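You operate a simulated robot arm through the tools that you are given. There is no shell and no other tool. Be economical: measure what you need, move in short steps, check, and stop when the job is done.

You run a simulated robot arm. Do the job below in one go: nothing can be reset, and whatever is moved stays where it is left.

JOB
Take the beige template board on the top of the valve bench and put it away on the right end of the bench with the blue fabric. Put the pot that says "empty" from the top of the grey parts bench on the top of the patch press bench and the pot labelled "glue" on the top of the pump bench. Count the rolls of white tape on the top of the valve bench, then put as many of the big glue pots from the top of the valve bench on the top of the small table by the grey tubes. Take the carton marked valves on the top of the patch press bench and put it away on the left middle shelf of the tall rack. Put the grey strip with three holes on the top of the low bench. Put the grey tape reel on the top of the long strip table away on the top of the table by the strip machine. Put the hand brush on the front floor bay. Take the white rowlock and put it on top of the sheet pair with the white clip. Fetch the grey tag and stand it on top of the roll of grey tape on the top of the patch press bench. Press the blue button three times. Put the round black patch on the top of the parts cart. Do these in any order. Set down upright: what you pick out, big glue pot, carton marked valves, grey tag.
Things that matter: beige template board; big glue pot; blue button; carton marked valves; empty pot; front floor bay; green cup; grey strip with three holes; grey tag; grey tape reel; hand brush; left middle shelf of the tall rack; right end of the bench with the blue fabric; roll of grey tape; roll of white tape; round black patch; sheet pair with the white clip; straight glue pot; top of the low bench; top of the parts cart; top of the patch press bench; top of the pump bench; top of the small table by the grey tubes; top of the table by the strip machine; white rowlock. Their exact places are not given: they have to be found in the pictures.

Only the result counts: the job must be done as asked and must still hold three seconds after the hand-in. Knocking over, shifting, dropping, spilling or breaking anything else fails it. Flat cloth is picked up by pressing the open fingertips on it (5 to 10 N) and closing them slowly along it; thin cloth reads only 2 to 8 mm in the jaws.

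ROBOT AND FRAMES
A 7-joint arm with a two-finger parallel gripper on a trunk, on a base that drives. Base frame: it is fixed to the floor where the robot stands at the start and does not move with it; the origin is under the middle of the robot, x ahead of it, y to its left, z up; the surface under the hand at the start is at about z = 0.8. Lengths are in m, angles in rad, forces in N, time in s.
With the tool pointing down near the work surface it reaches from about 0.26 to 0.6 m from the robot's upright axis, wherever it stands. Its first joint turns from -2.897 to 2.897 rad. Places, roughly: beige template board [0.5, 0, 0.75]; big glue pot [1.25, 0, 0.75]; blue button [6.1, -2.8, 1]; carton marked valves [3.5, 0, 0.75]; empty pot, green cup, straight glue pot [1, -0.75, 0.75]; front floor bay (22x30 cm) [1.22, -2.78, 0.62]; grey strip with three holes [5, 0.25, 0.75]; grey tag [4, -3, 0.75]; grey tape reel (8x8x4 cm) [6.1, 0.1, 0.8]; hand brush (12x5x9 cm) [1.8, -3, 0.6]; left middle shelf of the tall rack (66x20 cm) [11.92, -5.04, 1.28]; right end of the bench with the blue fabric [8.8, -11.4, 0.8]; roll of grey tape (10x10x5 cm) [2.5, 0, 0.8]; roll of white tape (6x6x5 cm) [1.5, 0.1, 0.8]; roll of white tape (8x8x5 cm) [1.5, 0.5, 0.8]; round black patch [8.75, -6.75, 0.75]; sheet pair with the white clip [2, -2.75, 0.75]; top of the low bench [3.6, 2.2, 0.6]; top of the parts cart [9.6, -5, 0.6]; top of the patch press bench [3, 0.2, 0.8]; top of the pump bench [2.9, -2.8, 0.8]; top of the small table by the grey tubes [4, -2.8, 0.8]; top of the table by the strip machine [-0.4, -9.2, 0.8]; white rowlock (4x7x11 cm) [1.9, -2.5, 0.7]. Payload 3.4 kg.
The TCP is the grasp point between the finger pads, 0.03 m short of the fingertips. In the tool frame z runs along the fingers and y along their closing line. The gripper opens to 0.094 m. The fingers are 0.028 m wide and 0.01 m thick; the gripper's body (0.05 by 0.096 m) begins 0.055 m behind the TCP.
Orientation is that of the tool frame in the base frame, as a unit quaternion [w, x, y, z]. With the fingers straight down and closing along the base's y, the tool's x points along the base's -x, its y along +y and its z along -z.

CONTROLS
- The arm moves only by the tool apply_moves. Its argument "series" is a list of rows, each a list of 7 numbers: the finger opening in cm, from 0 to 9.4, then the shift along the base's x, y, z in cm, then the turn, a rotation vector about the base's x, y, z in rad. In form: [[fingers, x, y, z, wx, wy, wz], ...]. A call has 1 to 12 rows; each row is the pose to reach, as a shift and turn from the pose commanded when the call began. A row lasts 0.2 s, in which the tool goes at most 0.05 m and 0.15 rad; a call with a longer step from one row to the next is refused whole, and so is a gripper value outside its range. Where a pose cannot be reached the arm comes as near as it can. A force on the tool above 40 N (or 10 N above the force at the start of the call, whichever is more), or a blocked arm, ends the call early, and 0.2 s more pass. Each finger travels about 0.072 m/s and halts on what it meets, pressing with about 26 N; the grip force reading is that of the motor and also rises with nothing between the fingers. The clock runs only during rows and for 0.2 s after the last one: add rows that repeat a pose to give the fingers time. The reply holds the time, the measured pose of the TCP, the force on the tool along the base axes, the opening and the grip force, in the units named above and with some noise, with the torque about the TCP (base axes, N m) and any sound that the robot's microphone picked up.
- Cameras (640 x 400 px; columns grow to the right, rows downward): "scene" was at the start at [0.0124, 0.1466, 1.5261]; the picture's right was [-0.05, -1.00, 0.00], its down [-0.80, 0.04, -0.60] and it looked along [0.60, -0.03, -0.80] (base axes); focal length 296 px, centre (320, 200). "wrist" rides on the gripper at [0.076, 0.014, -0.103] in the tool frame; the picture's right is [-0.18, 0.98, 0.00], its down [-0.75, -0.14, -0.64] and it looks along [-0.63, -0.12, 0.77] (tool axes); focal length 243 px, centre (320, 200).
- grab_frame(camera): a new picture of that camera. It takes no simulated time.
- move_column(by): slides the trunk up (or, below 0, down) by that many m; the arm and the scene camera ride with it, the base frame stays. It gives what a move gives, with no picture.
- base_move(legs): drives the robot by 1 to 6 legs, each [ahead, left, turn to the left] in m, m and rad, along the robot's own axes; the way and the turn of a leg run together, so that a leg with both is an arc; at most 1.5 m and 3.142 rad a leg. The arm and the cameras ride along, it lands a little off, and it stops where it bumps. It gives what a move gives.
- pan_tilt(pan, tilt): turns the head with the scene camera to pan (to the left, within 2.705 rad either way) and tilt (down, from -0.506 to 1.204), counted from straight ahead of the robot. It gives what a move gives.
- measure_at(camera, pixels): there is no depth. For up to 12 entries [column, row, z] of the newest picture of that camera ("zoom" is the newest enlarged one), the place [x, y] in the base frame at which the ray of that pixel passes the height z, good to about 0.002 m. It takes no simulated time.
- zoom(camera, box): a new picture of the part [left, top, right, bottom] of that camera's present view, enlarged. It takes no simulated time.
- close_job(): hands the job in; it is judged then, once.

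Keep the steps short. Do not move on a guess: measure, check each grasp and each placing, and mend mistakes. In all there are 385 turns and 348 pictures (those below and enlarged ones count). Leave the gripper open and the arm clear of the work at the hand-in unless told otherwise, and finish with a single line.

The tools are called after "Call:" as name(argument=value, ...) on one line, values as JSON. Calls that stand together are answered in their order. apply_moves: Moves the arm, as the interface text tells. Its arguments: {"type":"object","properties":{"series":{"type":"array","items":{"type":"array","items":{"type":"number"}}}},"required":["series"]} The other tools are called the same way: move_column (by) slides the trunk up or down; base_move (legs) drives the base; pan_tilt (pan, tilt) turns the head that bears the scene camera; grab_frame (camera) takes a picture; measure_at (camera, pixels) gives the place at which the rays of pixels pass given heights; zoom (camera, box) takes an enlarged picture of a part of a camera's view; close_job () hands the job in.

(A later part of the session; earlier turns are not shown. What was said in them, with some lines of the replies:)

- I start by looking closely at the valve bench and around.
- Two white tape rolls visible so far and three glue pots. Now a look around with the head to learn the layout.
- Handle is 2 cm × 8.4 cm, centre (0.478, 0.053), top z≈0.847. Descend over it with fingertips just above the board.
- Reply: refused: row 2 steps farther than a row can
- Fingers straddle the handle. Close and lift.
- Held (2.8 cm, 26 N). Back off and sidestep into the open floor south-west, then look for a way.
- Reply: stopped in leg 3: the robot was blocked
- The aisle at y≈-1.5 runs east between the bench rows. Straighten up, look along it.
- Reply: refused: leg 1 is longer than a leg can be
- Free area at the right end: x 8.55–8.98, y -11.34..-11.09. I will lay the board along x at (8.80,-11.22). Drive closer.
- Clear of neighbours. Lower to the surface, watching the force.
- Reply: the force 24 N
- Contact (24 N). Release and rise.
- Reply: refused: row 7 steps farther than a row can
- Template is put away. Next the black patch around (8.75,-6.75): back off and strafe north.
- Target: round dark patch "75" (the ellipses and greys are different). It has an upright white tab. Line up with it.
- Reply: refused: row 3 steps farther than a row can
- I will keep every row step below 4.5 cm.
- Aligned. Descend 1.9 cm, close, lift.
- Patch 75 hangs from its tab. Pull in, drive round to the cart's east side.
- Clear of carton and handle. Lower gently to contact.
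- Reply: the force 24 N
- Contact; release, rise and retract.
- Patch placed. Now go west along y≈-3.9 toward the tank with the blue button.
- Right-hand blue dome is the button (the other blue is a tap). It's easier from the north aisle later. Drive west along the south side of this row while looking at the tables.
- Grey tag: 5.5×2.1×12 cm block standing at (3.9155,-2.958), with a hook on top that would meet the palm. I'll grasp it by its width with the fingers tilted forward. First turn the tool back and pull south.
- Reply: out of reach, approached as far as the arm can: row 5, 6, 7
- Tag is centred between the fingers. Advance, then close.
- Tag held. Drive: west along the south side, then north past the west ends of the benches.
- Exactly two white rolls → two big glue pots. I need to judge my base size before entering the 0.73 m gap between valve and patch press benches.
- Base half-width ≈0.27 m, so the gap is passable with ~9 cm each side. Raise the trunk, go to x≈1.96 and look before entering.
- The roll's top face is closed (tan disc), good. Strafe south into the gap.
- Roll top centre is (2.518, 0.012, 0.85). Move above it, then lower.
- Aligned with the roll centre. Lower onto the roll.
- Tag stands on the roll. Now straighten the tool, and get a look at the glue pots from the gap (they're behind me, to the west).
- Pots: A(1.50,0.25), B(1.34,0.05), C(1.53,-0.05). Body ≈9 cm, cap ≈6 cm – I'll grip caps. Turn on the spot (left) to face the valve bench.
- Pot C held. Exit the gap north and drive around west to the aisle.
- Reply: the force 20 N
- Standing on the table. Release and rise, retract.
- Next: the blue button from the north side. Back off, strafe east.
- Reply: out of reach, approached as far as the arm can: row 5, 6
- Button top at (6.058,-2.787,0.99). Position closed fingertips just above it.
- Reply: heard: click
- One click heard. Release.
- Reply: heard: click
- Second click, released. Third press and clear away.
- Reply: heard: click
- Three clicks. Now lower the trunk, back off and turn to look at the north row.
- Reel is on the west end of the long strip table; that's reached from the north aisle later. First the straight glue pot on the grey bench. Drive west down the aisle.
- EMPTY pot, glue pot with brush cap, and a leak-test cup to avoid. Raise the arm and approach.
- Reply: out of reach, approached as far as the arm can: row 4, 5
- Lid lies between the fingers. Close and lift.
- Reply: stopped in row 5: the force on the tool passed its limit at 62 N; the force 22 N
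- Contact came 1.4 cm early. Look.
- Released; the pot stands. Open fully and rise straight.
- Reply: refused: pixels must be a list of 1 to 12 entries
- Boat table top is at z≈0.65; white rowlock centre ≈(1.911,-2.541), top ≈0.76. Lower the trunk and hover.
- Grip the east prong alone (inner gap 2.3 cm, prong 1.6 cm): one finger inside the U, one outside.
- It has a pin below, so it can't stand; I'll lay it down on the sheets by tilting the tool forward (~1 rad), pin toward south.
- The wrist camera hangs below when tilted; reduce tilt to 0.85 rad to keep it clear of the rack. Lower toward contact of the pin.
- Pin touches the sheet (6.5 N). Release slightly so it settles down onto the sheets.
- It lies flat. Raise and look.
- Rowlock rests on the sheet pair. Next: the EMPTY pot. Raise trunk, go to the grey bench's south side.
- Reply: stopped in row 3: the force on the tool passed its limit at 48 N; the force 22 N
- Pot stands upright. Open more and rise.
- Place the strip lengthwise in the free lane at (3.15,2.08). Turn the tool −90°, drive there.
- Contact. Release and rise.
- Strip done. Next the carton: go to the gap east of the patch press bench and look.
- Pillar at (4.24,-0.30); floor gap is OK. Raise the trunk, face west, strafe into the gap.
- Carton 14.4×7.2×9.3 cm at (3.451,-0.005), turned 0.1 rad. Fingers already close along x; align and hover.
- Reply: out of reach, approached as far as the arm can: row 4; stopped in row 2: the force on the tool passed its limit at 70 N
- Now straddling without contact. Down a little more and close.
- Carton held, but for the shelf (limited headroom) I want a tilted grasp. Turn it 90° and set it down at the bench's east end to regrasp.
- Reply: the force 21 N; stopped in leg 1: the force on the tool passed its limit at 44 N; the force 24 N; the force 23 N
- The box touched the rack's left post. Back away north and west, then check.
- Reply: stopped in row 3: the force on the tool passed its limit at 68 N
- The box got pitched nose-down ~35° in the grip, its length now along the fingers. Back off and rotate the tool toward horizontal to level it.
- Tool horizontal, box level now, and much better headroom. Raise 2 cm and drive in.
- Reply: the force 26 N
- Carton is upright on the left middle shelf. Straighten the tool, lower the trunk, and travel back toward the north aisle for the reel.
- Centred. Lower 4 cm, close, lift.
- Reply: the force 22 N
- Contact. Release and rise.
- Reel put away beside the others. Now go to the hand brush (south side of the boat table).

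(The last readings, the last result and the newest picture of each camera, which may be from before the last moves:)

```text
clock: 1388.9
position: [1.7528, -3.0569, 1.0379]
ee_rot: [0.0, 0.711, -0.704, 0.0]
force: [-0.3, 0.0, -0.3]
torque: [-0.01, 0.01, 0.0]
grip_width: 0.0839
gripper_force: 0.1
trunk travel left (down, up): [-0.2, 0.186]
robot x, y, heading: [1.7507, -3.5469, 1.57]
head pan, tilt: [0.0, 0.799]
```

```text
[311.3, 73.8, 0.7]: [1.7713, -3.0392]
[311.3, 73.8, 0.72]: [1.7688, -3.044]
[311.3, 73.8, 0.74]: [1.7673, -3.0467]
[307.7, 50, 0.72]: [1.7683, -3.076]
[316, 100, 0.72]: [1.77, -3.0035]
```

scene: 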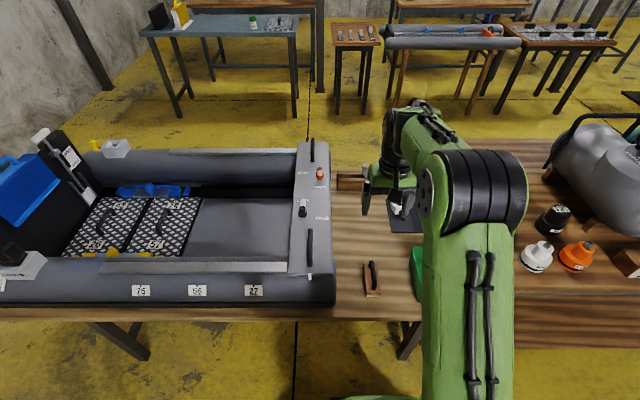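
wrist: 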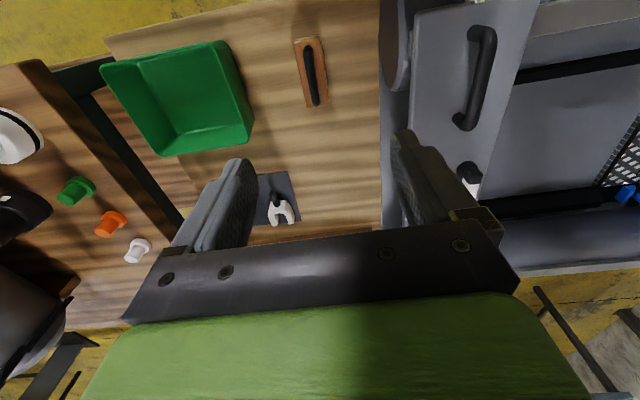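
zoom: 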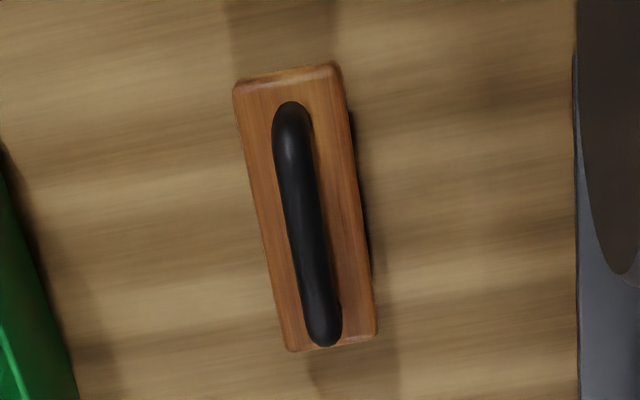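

Call:
move_column(by=-0.15)

Call:
apply_moves(series=[[5, 0.8, 0.8, -3, 0, 0, 0], [5, 1.4, 1.4, -7, 0, 0, 0], [5, 1.4, 1.4, -11, 0, 0, 0], [5, 1.4, 1.4, -12.5, 0, 0, 0]])

Call:
grab_frame(camera="wrist")

```text
clock: 1390.7
position: [1.7535, -3.0547, 0.8879]
ee_rot: [0.0, 0.711, -0.703, 0.0]
force: [1.2, -1.1, 0.4]
torque: [0.0, 0.0, 0.01]
grip_width: 0.084
gripper_force: 0.1
trunk travel left (down, up): [-0.05, 0.336]
robot x, y, heading: [1.7509, -3.5419, 1.564]
head pan, tilt: [0.0, 0.799]
```

```text
clock: 1391.7
position: [1.7679, -3.042, 0.7618]
ee_rot: [0.0, 0.711, -0.703, 0.001]
force: [0.1, 0.3, 0.4]
torque: [0.0, -0.01, 0.0]
grip_width: 0.0501
gripper_force: 0.2
trunk travel left (down, up): [-0.05, 0.336]
robot x, y, heading: [1.7524, -3.5402, 1.57]
head pan, tilt: [0.0, 0.799]
```

```text
64 pictures are left
```

wrist: 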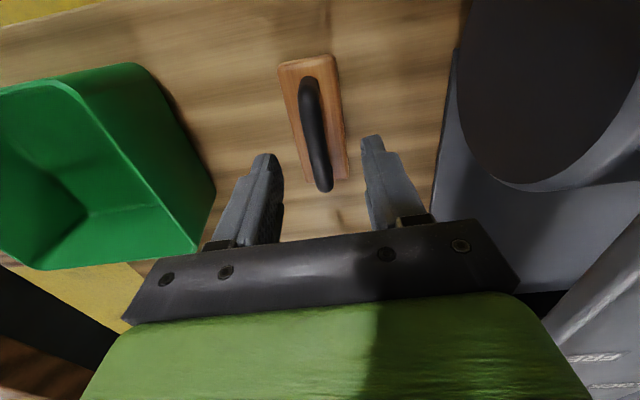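

Call:
apply_moves(series=[[5, 0.1, -0.2, -1.5, 0, 0, 0], [5, 0.1, -0.2, -3, 0, 0, 0], [5, 0.1, -0.2, -3.7, 0, 0, 0], [3, 0.1, -0.2, -3.7, 0, 0, 0], [1.5, 0.1, -0.2, -3.7, 0, 0, 0], [0.5, 0.1, -0.2, -3.7, 0, 0, 0], [0.5, 0.1, -0.2, -3.7, 0, 0, 0], [0.5, 0.1, -0.2, -2.5, 0, 0, 0], [0.5, 0.1, -0.2, 1, 0, 0, 0], [0.5, 0.1, -0.2, 5, 0, 0, 0]])

Call:
grab_frame(camera="wrist")

```text
clock: 1393.9
position: [1.7677, -3.0435, 0.8125]
ee_rot: [0.0, 0.711, -0.703, 0.001]
force: [-0.3, -0.3, 0.1]
torque: [0.0, 0.0, 0.02]
grip_width: 0.0051
gripper_force: 0.0
trunk travel left (down, up): [-0.05, 0.336]
robot x, y, heading: [1.7507, -3.5455, 1.567]
head pan, tilt: [0.0, 0.799]
```

```text
63 pictures are left
```

wrist: 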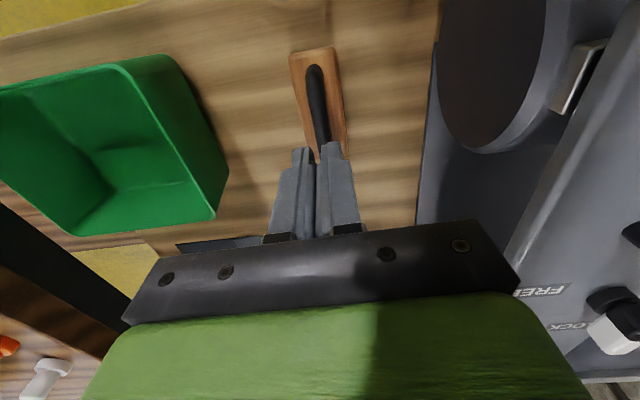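

Call:
measure_at(camera="wrist", pixels=[[317, 103, 0.64], [317, 103, 0.66], [317, 103, 0.68], [317, 103, 0.7], [317, 70, 0.68], [321, 140, 0.68]])

Call:
zoom(camera="scene", box=[330, 200, 430, 290])

```text
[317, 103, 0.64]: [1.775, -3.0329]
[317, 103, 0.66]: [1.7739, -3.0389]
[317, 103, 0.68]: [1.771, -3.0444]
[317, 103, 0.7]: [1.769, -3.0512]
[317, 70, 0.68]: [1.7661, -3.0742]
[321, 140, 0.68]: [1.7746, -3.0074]
```

```text
4.44 times, centred on (380, 245) of scene
```

zoom: 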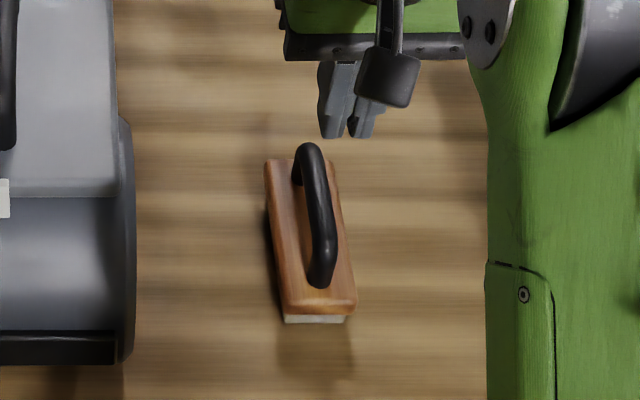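

Call:
measure_at(camera="zoom", pixels=[[320, 205, 0.64], [320, 205, 0.66], [320, 205, 0.68], [320, 205, 0.7], [352, 135, 0.78], [320, 320, 0.6]])

```text
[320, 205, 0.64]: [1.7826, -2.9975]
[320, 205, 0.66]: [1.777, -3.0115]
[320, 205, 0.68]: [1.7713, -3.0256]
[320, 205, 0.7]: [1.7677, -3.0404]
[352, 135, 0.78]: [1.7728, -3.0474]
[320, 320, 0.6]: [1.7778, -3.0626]
```

Call:
apply_moves(series=[[5, 0.2, 0, -3, 0, 0, 0], [5, 0.2, 0, -6, 0, 0, 0], [5, 0.2, 0, -8.7, 0, 0, 0], [5, 0.2, 0, -9.7, 0, 0, 0], [5, 0.2, 0, -10.5, 0, 0, 0], [5, 0.2, 0, -11, 0, 0, 0]])

Call:
zoom(camera="wrist", box=[220, 80, 420, 240])

```text
clock: 1395.3
position: [1.7705, -3.0427, 0.7028]
ee_rot: [0.0, 0.711, -0.703, 0.0]
force: [-0.6, -0.3, -0.5]
torque: [0.02, 0.0, 0.0]
grip_width: 0.0499
gripper_force: 0.2
trunk travel left (down, up): [-0.05, 0.336]
robot x, y, heading: [1.7521, -3.5429, 1.567]
head pan, tilt: [0.0, 0.799]
```

```text
2.50 times, centred on (320, 160) of wrist
```

zoom: 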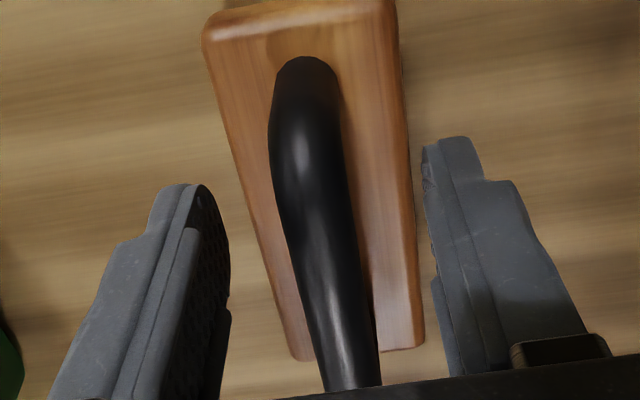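

Call:
apply_moves(series=[[3.5, 0, 0, 0, 0, 0, 0], [2, 0, 0, 0, 0, 0, 0], [0.8, 0, 0, 0, 0, 0, 0], [0.5, 0, 0, 0, 0, 0, 0], [0.5, 0, 0, 0, 0, 0, 0], [0.5, 0, 0, 2, 0, 0, 0], [0.5, 0, 0, 6, 0, 0, 0], [0.5, 0, 0, 10, 0, 0, 0]])

Call:
grab_frame(camera="wrist")

```text
clock: 1397.1
position: [1.7703, -3.0441, 0.8037]
ee_rot: [0.001, 0.711, -0.703, 0.0]
force: [0.0, 0.0, -1.5]
torque: [-0.02, 0.0, -0.02]
grip_width: 0.0154
gripper_force: 26.9
trunk travel left (down, up): [-0.05, 0.336]
robot x, y, heading: [1.7499, -3.5421, 1.566]
head pan, tilt: [0.0, 0.799]
```

```text
60 pictures are left
```

wrist: 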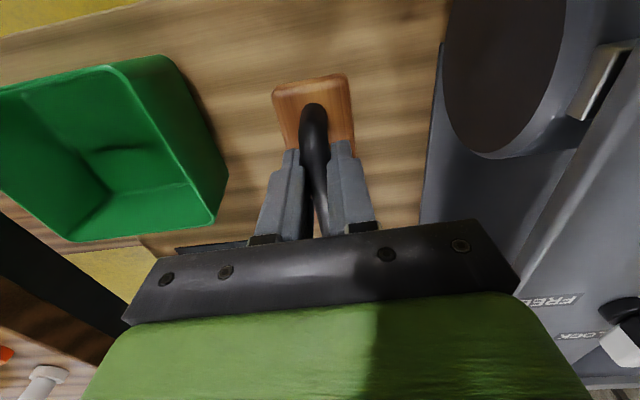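

Call:
move_column(by=0.15)

Call:
apply_moves(series=[[0.5, 0, -2, 4, 0, 0, 0], [0.5, 0, -4, 8, 0, 0, 0], [0.5, 0, -6, 11, 0, 0, 0]])

Call:
base_move(legs=[[0, 0.5, 0], [0.14, 0, 0]])

Call:
pan_tilt(pan=0.0, tilt=1.0)

Call:
grab_frame(camera="scene")

Call:
grab_frame(camera="wrist")

```text
clock: 1398.8
position: [1.7707, -3.0428, 0.9539]
ee_rot: [-0.001, 0.711, -0.703, 0.0]
force: [-0.6, -1.1, -1.6]
torque: [-0.07, -0.01, 0.0]
grip_width: 0.0155
gripper_force: 25.7
trunk travel left (down, up): [-0.2, 0.186]
robot x, y, heading: [1.7484, -3.5454, 1.572]
head pan, tilt: [0.0, 0.799]
```

```text
clock: 1399.6
position: [1.7704, -3.1042, 1.0662]
ee_rot: [0.001, 0.711, -0.703, 0.0]
force: [-0.7, -0.1, -2.1]
torque: [-0.03, -0.03, 0.04]
grip_width: 0.0155
gripper_force: 26.1
trunk travel left (down, up): [-0.2, 0.186]
robot x, y, heading: [1.7495, -3.5487, 1.566]
head pan, tilt: [0.0, 0.799]
```

```text
clock: 1403.5
position: [1.2694, -2.9613, 1.0634]
ee_rot: [0.001, 0.71, -0.704, 0.0]
force: [-0.4, 0.6, -1.7]
torque: [-0.08, 0.0, 0.0]
grip_width: 0.0154
gripper_force: 25.8
trunk travel left (down, up): [-0.2, 0.186]
robot x, y, heading: [1.248, -3.4055, 1.566]
head pan, tilt: [0.0, 0.799]
```

```text
clock: 1404.2
position: [1.2689, -2.963, 1.0647]
ee_rot: [0.0, 0.71, -0.704, 0.0]
force: [0.4, -0.1, -1.3]
torque: [0.0, -0.01, 0.01]
grip_width: 0.0153
gripper_force: 26.0
trunk travel left (down, up): [-0.2, 0.186]
robot x, y, heading: [1.247, -3.4035, 1.563]
head pan, tilt: [0.0, 1.0]
```

```text
59 pictures are left
```

scene: 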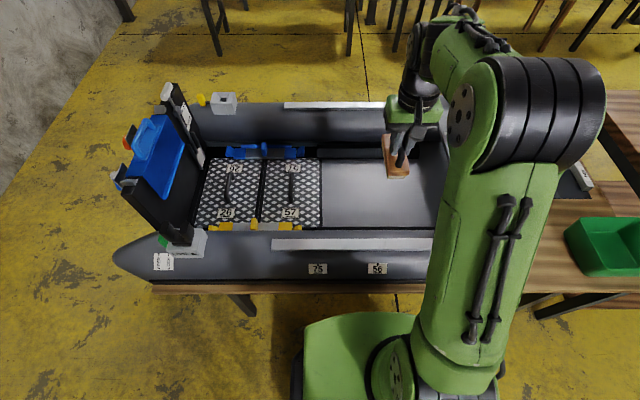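

```text
58 pictures are left
```

wrist: 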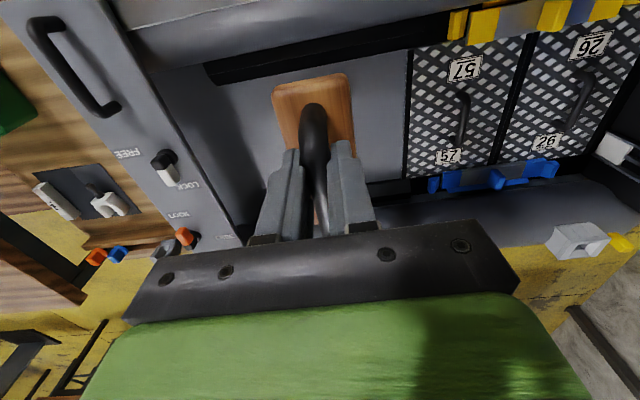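

Call:
measure_at(camera="scene", pixels=[[323, 222, 0.62], [322, 160, 0.62], [440, 222, 0.62], [445, 160, 0.62], [350, 245, 0.82], [350, 285, 0.62], [300, 103, 0.85]])

```text
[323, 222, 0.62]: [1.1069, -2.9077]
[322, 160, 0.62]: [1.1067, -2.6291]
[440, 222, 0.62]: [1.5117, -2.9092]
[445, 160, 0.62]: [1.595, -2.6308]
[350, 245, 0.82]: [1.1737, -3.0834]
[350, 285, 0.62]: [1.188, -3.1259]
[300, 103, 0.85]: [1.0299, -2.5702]
```

Turn the brush 90° (so the wrist camera clears the tube), then lower into the plain front bay at (1.21,-2.80).

Call:
apply_moves(series=[[0.5, 0, 0.5, 0, 0, 0, 0.14], [0.5, 0, 1, 0, 0, 0, 0.28], [0.5, -0.5, 2, 0, 0, 0, 0.42], [0.5, -1, 3, 0, 0, 0, 0.56], [0.5, -1.5, 4, 0, 0, 0, 0.7], [0.5, -2, 5, 0, 0, 0, 0.84], [0.5, -3, 6, 0, 0, 0, 0.98], [0.5, -4, 7, 0, 0, 0, 1.12], [0.5, -5, 8, 0, 0, 0, 1.26], [0.5, -6, 9, 0, 0, 0, 1.4], [0.5, -6, 10, 0, 0, 0, 1.54], [0.5, -6, 11, 0, 0, 0, 1.57]])

Call:
base_move(legs=[[0.04, 0, 0]])

Call:
move_column(by=-0.19)

Call:
grab_frame(camera="scene")

```text
clock: 1406.8
position: [1.2077, -2.8514, 1.0648]
ee_rot: [0.001, 1.0, 0.004, 0.0]
force: [-0.1, 0.2, -2.0]
torque: [0.02, -0.04, -0.01]
grip_width: 0.0152
gripper_force: 26.2
trunk travel left (down, up): [-0.2, 0.186]
robot x, y, heading: [1.2471, -3.4088, 1.568]
head pan, tilt: [0.0, 1.0]
```

```text
clock: 1407.7
position: [1.2092, -2.8107, 1.0639]
ee_rot: [0.001, 1.0, 0.004, 0.0]
force: [0.2, 0.6, -2.2]
torque: [-0.04, -0.05, 0.0]
grip_width: 0.0152
gripper_force: 25.9
trunk travel left (down, up): [-0.2, 0.186]
robot x, y, heading: [1.2464, -3.3654, 1.562]
head pan, tilt: [0.0, 1.0]
```

```text
clock: 1409.8
position: [1.2092, -2.8126, 0.8762]
ee_rot: [0.0, 1.0, 0.003, 0.0]
force: [0.8, 0.4, -0.6]
torque: [0.03, -0.06, 0.01]
grip_width: 0.0156
gripper_force: 25.8
trunk travel left (down, up): [-0.01, 0.376]
robot x, y, heading: [1.2458, -3.3658, 1.567]
head pan, tilt: [0.0, 1.0]
```

```text
57 pictures are left
```

scene: 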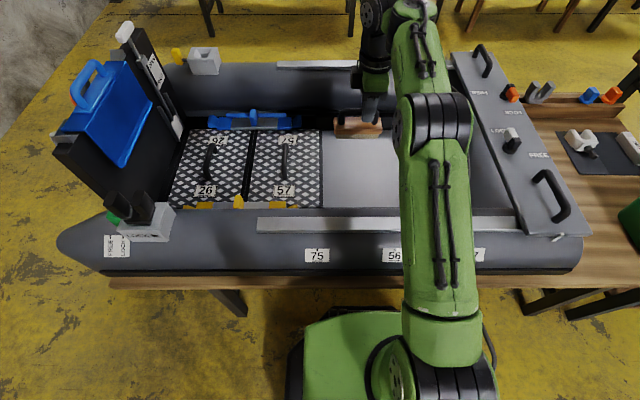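

Call:
apply_moves(series=[[0.5, 0, 0.8, -4, 0, 0, 0], [0.5, 0, 1, -8, 0, 0, 0], [0.5, 0, 1, -11, 0, 0, 0], [0.5, 0, 1, -13.5, 0, 0, 0], [0.5, 0, 1, -15, 0, 0, 0]])

Call:
zoom(camera="scene", box=[290, 60, 480, 220])

```text
clock: 1411.0
position: [1.2086, -2.8021, 0.7238]
ee_rot: [0.0, 1.0, 0.003, 0.0]
force: [0.0, 0.3, -1.5]
torque: [-0.04, -0.01, -0.03]
grip_width: 0.0155
gripper_force: 25.9
trunk travel left (down, up): [-0.01, 0.376]
robot x, y, heading: [1.2502, -3.3672, 1.567]
head pan, tilt: [0.0, 1.0]
```

```text
2.50 times, centred on (385, 140) of scene
```

zoom: 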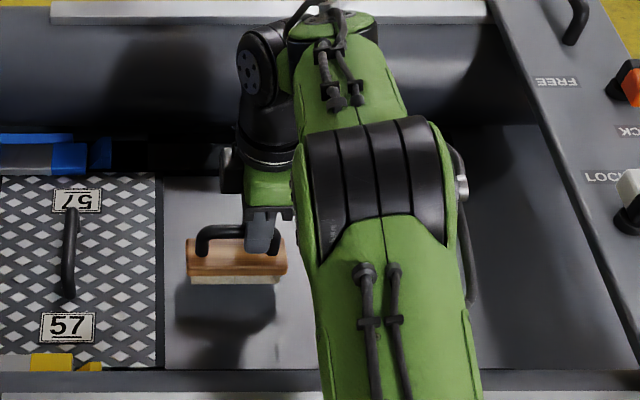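

Call:
apply_moves(series=[[0.5, 0, 0, -1, 0, 0, 0], [0.5, 0, 0, -2, 0, 0, 0], [0.5, 0, 0, -2.5, 0, 0, 0], [0.5, 0, 0, -3, 0, 0, 0], [0.5, 0, 0, -3.4, 0, 0, 0]])

```text
clock: 1411.9
position: [1.2101, -2.8006, 0.706]
ee_rot: [-0.009, 1.0, 0.006, -0.001]
force: [-0.2, -3.2, 15.8]
torque: [0.05, -0.19, 0.11]
grip_width: 0.0152
gripper_force: 26.2
trunk travel left (down, up): [-0.01, 0.376]
robot x, y, heading: [1.2476, -3.368, 1.57]
head pan, tilt: [0.0, 1.0]
stopped in row 4: the force on the tool passed its limit at 43 N (the readings are from after the stop); the commanded pose is now the measured one
```

Contact with the bay floor. Release and rise.

Call:
apply_moves(series=[[0.5, 0, 0, 0.3, 0, 0, 0], [2, 0, 0, 0.4, 0, 0, 0], [4, 0, 0, 0.4, 0, 0, 0], [5, 0, 0, 0.6, 0, 0, 0], [5, 0, 0, 4, 0, 0, 0], [5, 0, 0, 8, 0, 0, 0], [5, 0, 0, 12, 0, 0, 0], [5, 0, 0, 16, 0, 0, 0], [5, 0, 0, 20, 0, 0, 0]])

Call:
move_column(by=0.19)

Call:
base_move(legs=[[-0.3, 0, 0]])

Call:
grab_frame(camera="scene")

```text
clock: 1413.9
position: [1.2082, -2.8042, 0.9014]
ee_rot: [-0.005, 1.0, 0.004, -0.002]
force: [-0.3, 0.6, -0.3]
torque: [0.0, 0.0, 0.04]
grip_width: 0.0501
gripper_force: 0.2
out of reach, approached as far as the arm can: row 9
trunk travel left (down, up): [-0.01, 0.376]
robot x, y, heading: [1.2505, -3.3672, 1.568]
head pan, tilt: [0.0, 1.0]
```

```text
clock: 1416.0
position: [1.2081, -2.803, 1.0906]
ee_rot: [-0.006, 1.0, 0.005, 0.0]
force: [0.5, -0.4, 1.2]
torque: [0.02, 0.0, 0.03]
grip_width: 0.0501
gripper_force: 0.0
trunk travel left (down, up): [-0.2, 0.186]
robot x, y, heading: [1.2493, -3.3654, 1.564]
head pan, tilt: [0.0, 1.0]
```

```text
clock: 1418.0
position: [1.2049, -3.0966, 1.0917]
ee_rot: [-0.007, 1.0, 0.006, 0.0]
force: [-0.9, 0.0, -0.2]
torque: [0.04, 0.01, 0.0]
grip_width: 0.0501
gripper_force: 0.0
trunk travel left (down, up): [-0.2, 0.186]
robot x, y, heading: [1.2478, -3.6545, 1.57]
head pan, tilt: [0.0, 1.0]
```

```text
55 pictures are left
```

scene: 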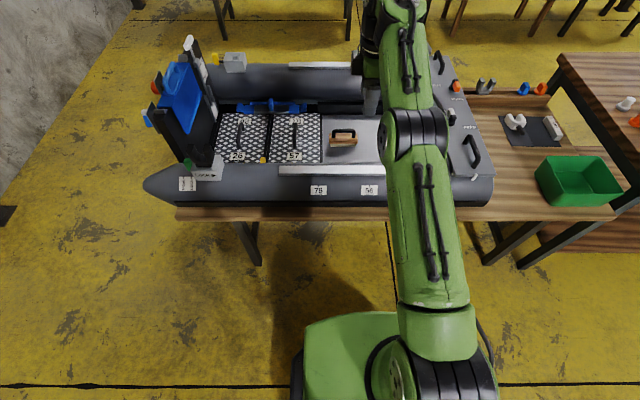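

Brush stands in the bay. Last item: second big glue pot. Turn the tool back and drive to the valve bench gap.

Call:
base_move(legs=[[-0.25, 0, 0], [0, 1.45, 0]])

Call:
apply_moves(series=[[8, 0, -1, 0, 0, 0, -0.14], [9.4, 0, -2, 0, 0, 0, -0.28], [9.4, 0, -3, 0, 0, 0, -0.42], [9.4, 0, -4, 0, 0, 0, -0.56], [9.4, 0, -5, 0, 0, 0, -0.7], [9.4, 0, -6, 0, 0, 0, -0.84], [9.4, 0, -7, 0, 0, 0, -0.98], [9.4, 0, -8, 0, 0, 0, -1.12], [9.4, 0, -9, 0, 0, 0, -1.26], [9.4, 0, -10, 0, 0, 0, -1.4], [9.4, 0, -11, 0, 0, 0, -1.54], [9.4, 0, -12, 0, 0, 0, -1.57]])

```text
clock: 1426.5
position: [-0.2306, -3.3565, 1.0898]
ee_rot: [-0.005, 1.0, 0.015, 0.0]
force: [0.0, 0.0, 0.2]
torque: [-0.02, 0.03, 0.01]
grip_width: 0.0499
gripper_force: 0.1
trunk travel left (down, up): [-0.2, 0.186]
robot x, y, heading: [-0.1805, -3.9203, 1.587]
head pan, tilt: [0.0, 1.0]
```

```text
clock: 1429.1
position: [-0.2309, -3.4762, 1.0904]
ee_rot: [-0.005, 0.718, -0.696, 0.003]
force: [0.3, -0.7, 0.0]
torque: [0.01, -0.03, -0.02]
grip_width: 0.0939
gripper_force: 0.1
trunk travel left (down, up): [-0.2, 0.186]
robot x, y, heading: [-0.1808, -3.9172, 1.591]
head pan, tilt: [0.0, 1.0]
```

Call:
base_move(legs=[[1.3, 0.08, -0.02], [1.3, 0, 0], [1.3, 0, 0], [1.2, 0, 0]])

```text
clock: 1453.6
position: [-0.2953, 1.6182, 1.0912]
ee_rot: [-0.005, 0.718, -0.696, 0.005]
force: [-0.2, 0.3, 0.1]
torque: [-0.01, -0.01, -0.01]
grip_width: 0.0942
gripper_force: 0.0
trunk travel left (down, up): [-0.2, 0.186]
robot x, y, heading: [-0.2447, 1.1741, 1.585]
head pan, tilt: [0.0, 1.0]
```

Call:
base_move(legs=[[0, 0, -1.585], [1.2, 0, 0], [1.02, 0, 0], [0, 0, 1.57], [0, 0, 1.57]])

```text
clock: 1476.0
position: [1.5409, 1.1593, 1.0908]
ee_rot: [-0.006, 1.0, 0.023, -0.001]
force: [0.2, -0.6, -0.4]
torque: [-0.01, -0.01, 0.0]
grip_width: 0.0941
gripper_force: 0.0
trunk travel left (down, up): [-0.2, 0.186]
robot x, y, heading: [1.9808, 1.2156, -3.113]
head pan, tilt: [0.0, 1.0]
```

Call:
base_move(legs=[[0, 0, -0.028], [0, 0.55, 0], [0, 0.42, 0]])

Call:
grab_frame(camera="wrist")

Call:
grab_frame(camera="scene")

```text
clock: 1481.8
position: [1.546, 0.1924, 1.0901]
ee_rot: [-0.006, 1.0, 0.012, 0.0]
force: [0.5, -0.4, -0.2]
torque: [0.02, 0.0, -0.01]
grip_width: 0.0939
gripper_force: 0.1
trunk travel left (down, up): [-0.2, 0.186]
robot x, y, heading: [1.9864, 0.2406, -3.13]
head pan, tilt: [0.0, 1.0]
```

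```text
54 pictures are left
```

wrist: 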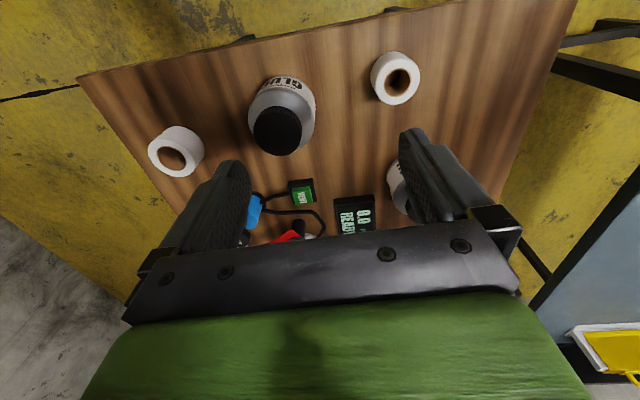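

```text
53 pictures are left
```

scene: 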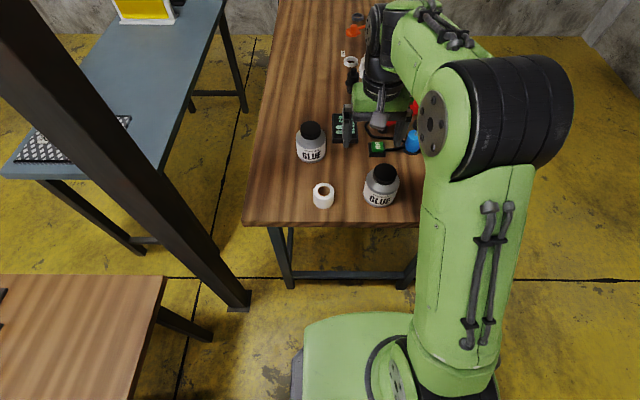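

Call:
measure_at(camera="scene", pixels=[[384, 172, 0.91], [384, 172, 0.92], [384, 172, 0.93]])

Call:
measure_at(camera="wrist", pixels=[[277, 130, 0.91], [277, 130, 0.92], [277, 130, 0.93], [253, 132, 0.92], [302, 129, 0.92]])

```text
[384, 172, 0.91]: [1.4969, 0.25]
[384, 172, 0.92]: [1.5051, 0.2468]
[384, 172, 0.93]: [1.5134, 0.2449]
```

```text
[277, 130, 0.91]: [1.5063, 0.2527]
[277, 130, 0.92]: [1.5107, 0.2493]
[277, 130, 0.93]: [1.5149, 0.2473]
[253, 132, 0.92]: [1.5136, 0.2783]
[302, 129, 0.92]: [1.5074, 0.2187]
```

Call:
apply_moves(series=[[9.4, -2, 3, 0, 0, 0, 0], [9.4, -3.5, 5.6, -1, 0, 0, 0], [9.4, -3.5, 5.6, -5, 0, 0, 0], [9.4, -3.5, 5.6, -9, 0, 0, 0], [9.4, -3.5, 5.6, -13, 0, 0, 0]])

Call:
grab_frame(camera="wrist")

```text
clock: 1483.0
position: [1.5082, 0.2499, 0.957]
ee_rot: [-0.006, 1.0, 0.011, -0.001]
force: [-0.2, 0.2, 0.6]
torque: [0.03, 0.0, 0.02]
grip_width: 0.094
gripper_force: 0.0
trunk travel left (down, up): [-0.2, 0.186]
robot x, y, heading: [1.9903, 0.2386, -3.134]
head pan, tilt: [0.0, 1.0]
```

```text
52 pictures are left
```

wrist: 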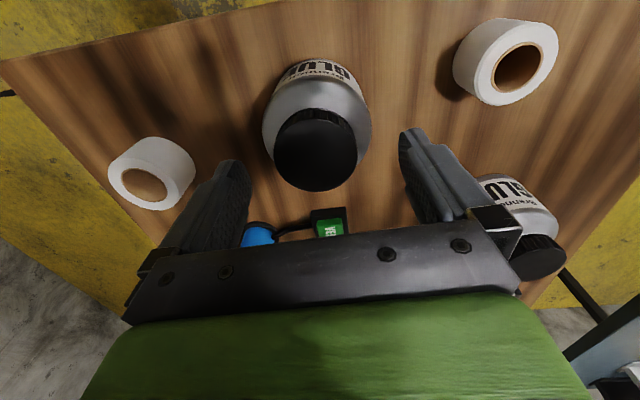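

Call:
apply_moves(series=[[9.4, 0.3, 0, -1.5, 0, 0, 0], [9.4, 0.3, 0, -3, 0, 0, 0], [9.4, 0.3, 0, -3.7, 0, 0, 0], [8, 0.3, 0, -3.7, 0, 0, 0], [6.5, 0.3, 0, -3.7, 0, 0, 0], [5, 0.3, 0, -3.7, 0, 0, 0], [4.5, 0.3, 0, -3.7, 0, 0, 0], [4.5, 0.3, 0, -3.7, 0, 0, 0], [4.5, 0.3, 0, -2.7, 0, 0, 0], [4.5, 0.3, 0, 0, 0, 0, 0], [4.5, 0.3, 0, 4, 0, 0, 0], [4.5, 0.3, 0, 8, 0, 0, 0]])

Call:
apply_moves(series=[[4.5, 0, 0, 4, 0, 0, 0], [4.5, 0, 0, 8, 0, 0, 0]])

Call:
grab_frame(camera="wrist")

```text
clock: 1485.6
position: [1.5128, 0.2479, 1.0402]
ee_rot: [-0.006, 1.0, 0.011, 0.0]
force: [-0.3, -0.1, -4.1]
torque: [0.02, -0.05, 0.01]
grip_width: 0.058
gripper_force: 25.5
trunk travel left (down, up): [-0.2, 0.186]
robot x, y, heading: [1.9886, 0.2386, -3.135]
head pan, tilt: [0.0, 1.0]
```

```text
clock: 1486.2
position: [1.5124, 0.2478, 1.1206]
ee_rot: [-0.007, 1.0, 0.011, 0.001]
force: [-0.3, -0.4, -3.5]
torque: [0.0, -0.02, 0.01]
grip_width: 0.0579
gripper_force: 25.9
trunk travel left (down, up): [-0.2, 0.186]
robot x, y, heading: [1.989, 0.241, -3.132]
head pan, tilt: [0.0, 1.0]
```

```text
51 pictures are left
```

wrist: 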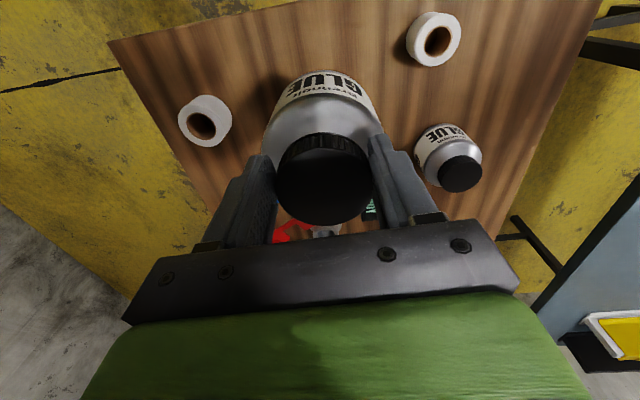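

Call:
base_move(legs=[[0, -0.5, -0.008], [0, -0.47, 0], [1.12, 0, 0], [1.12, 0, 0], [0, 0, 1.57]])

```text
clock: 1505.9
position: [-0.237, 0.7334, 1.1197]
ee_rot: [-0.005, 0.693, 0.72, -0.004]
force: [0.0, 0.3, -3.2]
torque: [0.08, 0.0, -0.01]
grip_width: 0.0575
gripper_force: 26.2
trunk travel left (down, up): [-0.2, 0.186]
robot x, y, heading: [-0.2351, 1.2067, -1.554]
head pan, tilt: [0.0, 1.0]
```

Call:
base_move(legs=[[0, -0.02, -0.017], [1.4, 0, 0], [1.36, 0, 0], [0, 0, 1.571], [1.4, 0, 0], [1.4, 0, 0]])

```text
clock: 1536.8
position: [3.0952, -1.5039, 1.1207]
ee_rot: [0.0, -0.009, 1.0, -0.006]
force: [-0.7, 0.0, -4.0]
torque: [0.02, 0.02, 0.0]
grip_width: 0.0575
gripper_force: 25.4
trunk travel left (down, up): [-0.2, 0.186]
robot x, y, heading: [2.6222, -1.4924, 0.002]
head pan, tilt: [0.0, 1.0]
```

Call:
base_move(legs=[[1.33, 0, 0], [0, 0, -1.572], [0.35, 0, 0]])

Call:
grab_frame(camera="scene")

```text
clock: 1549.2
position: [3.9447, -2.3207, 1.119]
ee_rot: [-0.005, 0.703, 0.711, -0.004]
force: [0.6, -0.2, -3.5]
torque: [0.04, 0.0, 0.0]
grip_width: 0.0575
gripper_force: 26.0
trunk travel left (down, up): [-0.2, 0.186]
robot x, y, heading: [3.9571, -1.8431, -1.574]
head pan, tilt: [0.0, 1.0]
```

```text
50 pictures are left
```

scene: 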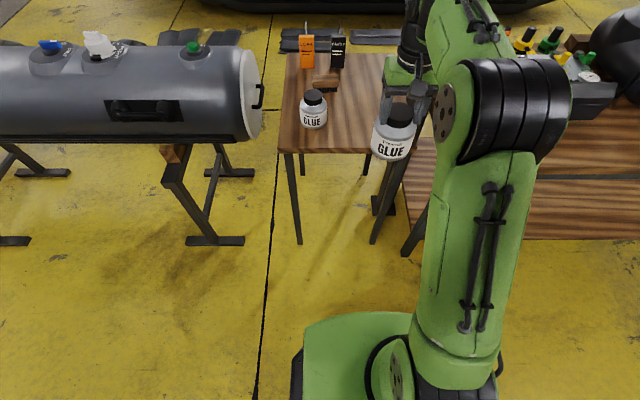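

Call:
base_move(legs=[[0.32, 0, 0]])

Call:
apply_moves(series=[[4.5, -2, 0, -4, 0, 0, 0], [4.5, -4, 0.3, -7, 0, 0, 0], [4.5, -4.5, 0.6, -11, 0, 0, 0], [4.5, -4.5, 0.6, -15, 0, 0, 0], [4.5, -4.5, 0.6, -17, 0, 0, 0]])

Call:
grab_frame(camera="scene")

Call:
grab_frame(camera="wrist")

```text
clock: 1551.3
position: [3.9436, -2.6431, 1.12]
ee_rot: [-0.005, 0.702, 0.712, -0.004]
force: [1.3, 0.6, -2.9]
torque: [0.04, -0.03, 0.02]
grip_width: 0.0577
gripper_force: 25.6
trunk travel left (down, up): [-0.2, 0.186]
robot x, y, heading: [3.9532, -2.1672, -1.571]
head pan, tilt: [0.0, 1.0]
```

```text
clock: 1552.5
position: [3.8993, -2.635, 0.9507]
ee_rot: [-0.004, 0.703, 0.711, -0.004]
force: [-0.7, -1.1, -3.2]
torque: [0.09, -0.04, 0.0]
grip_width: 0.0578
gripper_force: 25.9
trunk travel left (down, up): [-0.2, 0.186]
robot x, y, heading: [3.9542, -2.1642, -1.572]
head pan, tilt: [0.0, 1.0]
```

```text
49 pictures are left
```

scene: 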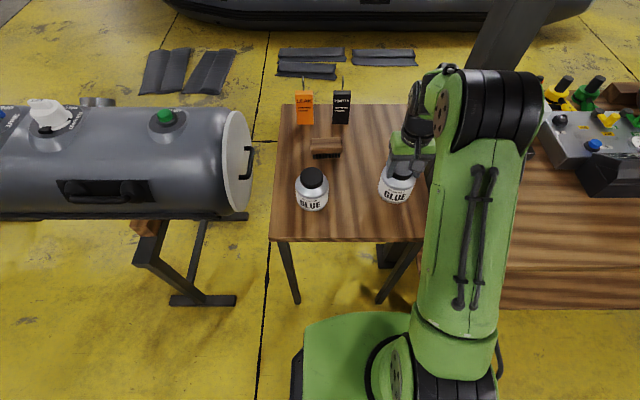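

```text
48 pictures are left
```

wrist: 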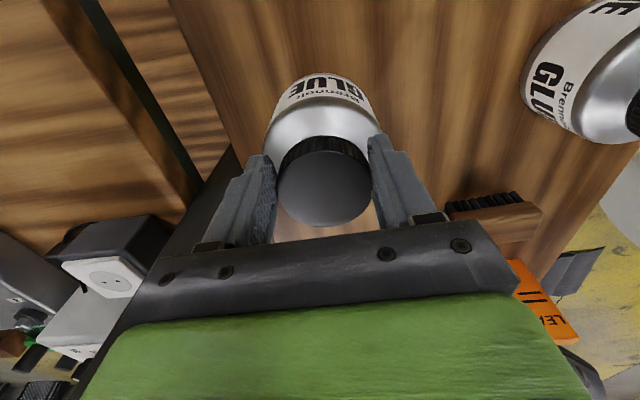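

Well clear of the first pot. Lower to contact.

Call:
apply_moves(series=[[4.5, 0, 0, -1.2, 0, 0, 0], [4.5, 0, 0, -2.2, 0, 0, 0], [4.5, 0, 0, -2.8, 0, 0, 0], [4.5, 0, 0, -3.2, 0, 0, 0]])

```text
clock: 1553.5
position: [3.8985, -2.6364, 0.9213]
ee_rot: [-0.002, 0.703, 0.711, -0.007]
force: [-4.7, -0.3, 18.9]
torque: [-0.28, -0.34, 0.09]
grip_width: 0.0581
gripper_force: 26.0
trunk travel left (down, up): [-0.2, 0.186]
robot x, y, heading: [3.9584, -2.1686, -1.57]
head pan, tilt: [0.0, 1.0]
```

Call:
apply_moves(series=[[4.5, 0, 0, 0.3, 0, 0, 0], [6.5, 0, 0, 0.3, 0, 0, 0], [8, 0, 0, 0.3, 0, 0, 0], [9.4, 0, 0, 0.3, 0, 0, 0], [9.4, 0, 0, 1.5, 0, 0, 0], [9.4, 0, 0, 5.5, 0, 0, 0], [9.4, 0, 0, 10, 0, 0, 0], [9.4, 0, 1, 14, 0, 0, 0], [9.4, 0, 4, 17, 0, 0, 0]])

Call:
base_move(legs=[[-0.5, 0, 0]])

Call:
pan_tilt(pan=0.0, tilt=0.7)

Call:
grab_frame(camera="scene")

Call:
zoom(camera="scene", box=[240, 60, 560, 240])

```text
clock: 1555.5
position: [3.8986, -2.5937, 1.0891]
ee_rot: [-0.004, 0.702, 0.712, -0.004]
force: [-0.7, 0.7, 0.7]
torque: [-0.02, 0.0, 0.0]
grip_width: 0.0942
gripper_force: 0.2
trunk travel left (down, up): [-0.2, 0.186]
robot x, y, heading: [3.96, -2.1649, -1.572]
head pan, tilt: [0.0, 1.0]
```

```text
clock: 1558.5
position: [3.8984, -2.0909, 1.0884]
ee_rot: [-0.004, 0.703, 0.711, -0.005]
force: [-0.3, 0.7, -0.4]
torque: [0.0, 0.0, 0.03]
grip_width: 0.0939
gripper_force: 0.1
trunk travel left (down, up): [-0.2, 0.186]
robot x, y, heading: [3.9545, -1.6624, -1.573]
head pan, tilt: [0.0, 1.0]
```

```text
clock: 1559.3
position: [3.8982, -2.0929, 1.0863]
ee_rot: [-0.004, 0.703, 0.711, -0.004]
force: [0.1, -0.6, 0.5]
torque: [0.02, 0.0, -0.02]
grip_width: 0.094
gripper_force: 0.0
trunk travel left (down, up): [-0.2, 0.186]
robot x, y, heading: [3.956, -1.6658, -1.575]
head pan, tilt: [0.0, 0.7]
```

```text
47 pictures are left
```

scene: 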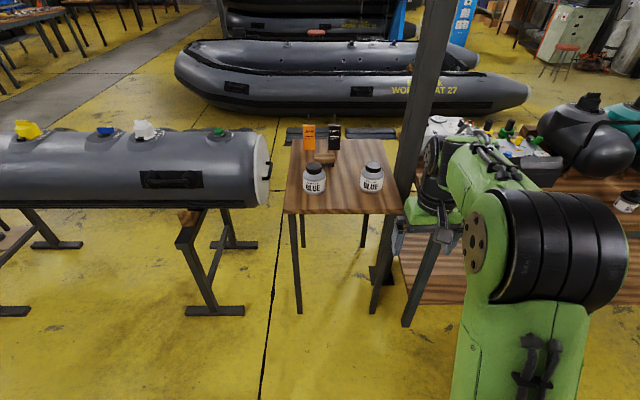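

```text
2.00 times, centred on (400, 150) of scene
```

zoom: 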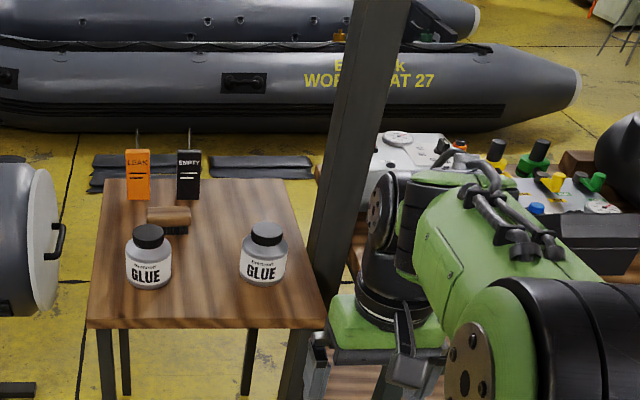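

All the work is placed, the gripper is open and the arm is clear. Handing in.

Call:
close_job()

```text
The job is handed in.
```

All items were placed where asked, two big glue pots were moved to match the two white tape rolls, the blue button was pressed three times (three clicks heard), and the job is handed in; the white rowlock lies flat on the sheet pair because its pin keeps it from standing.
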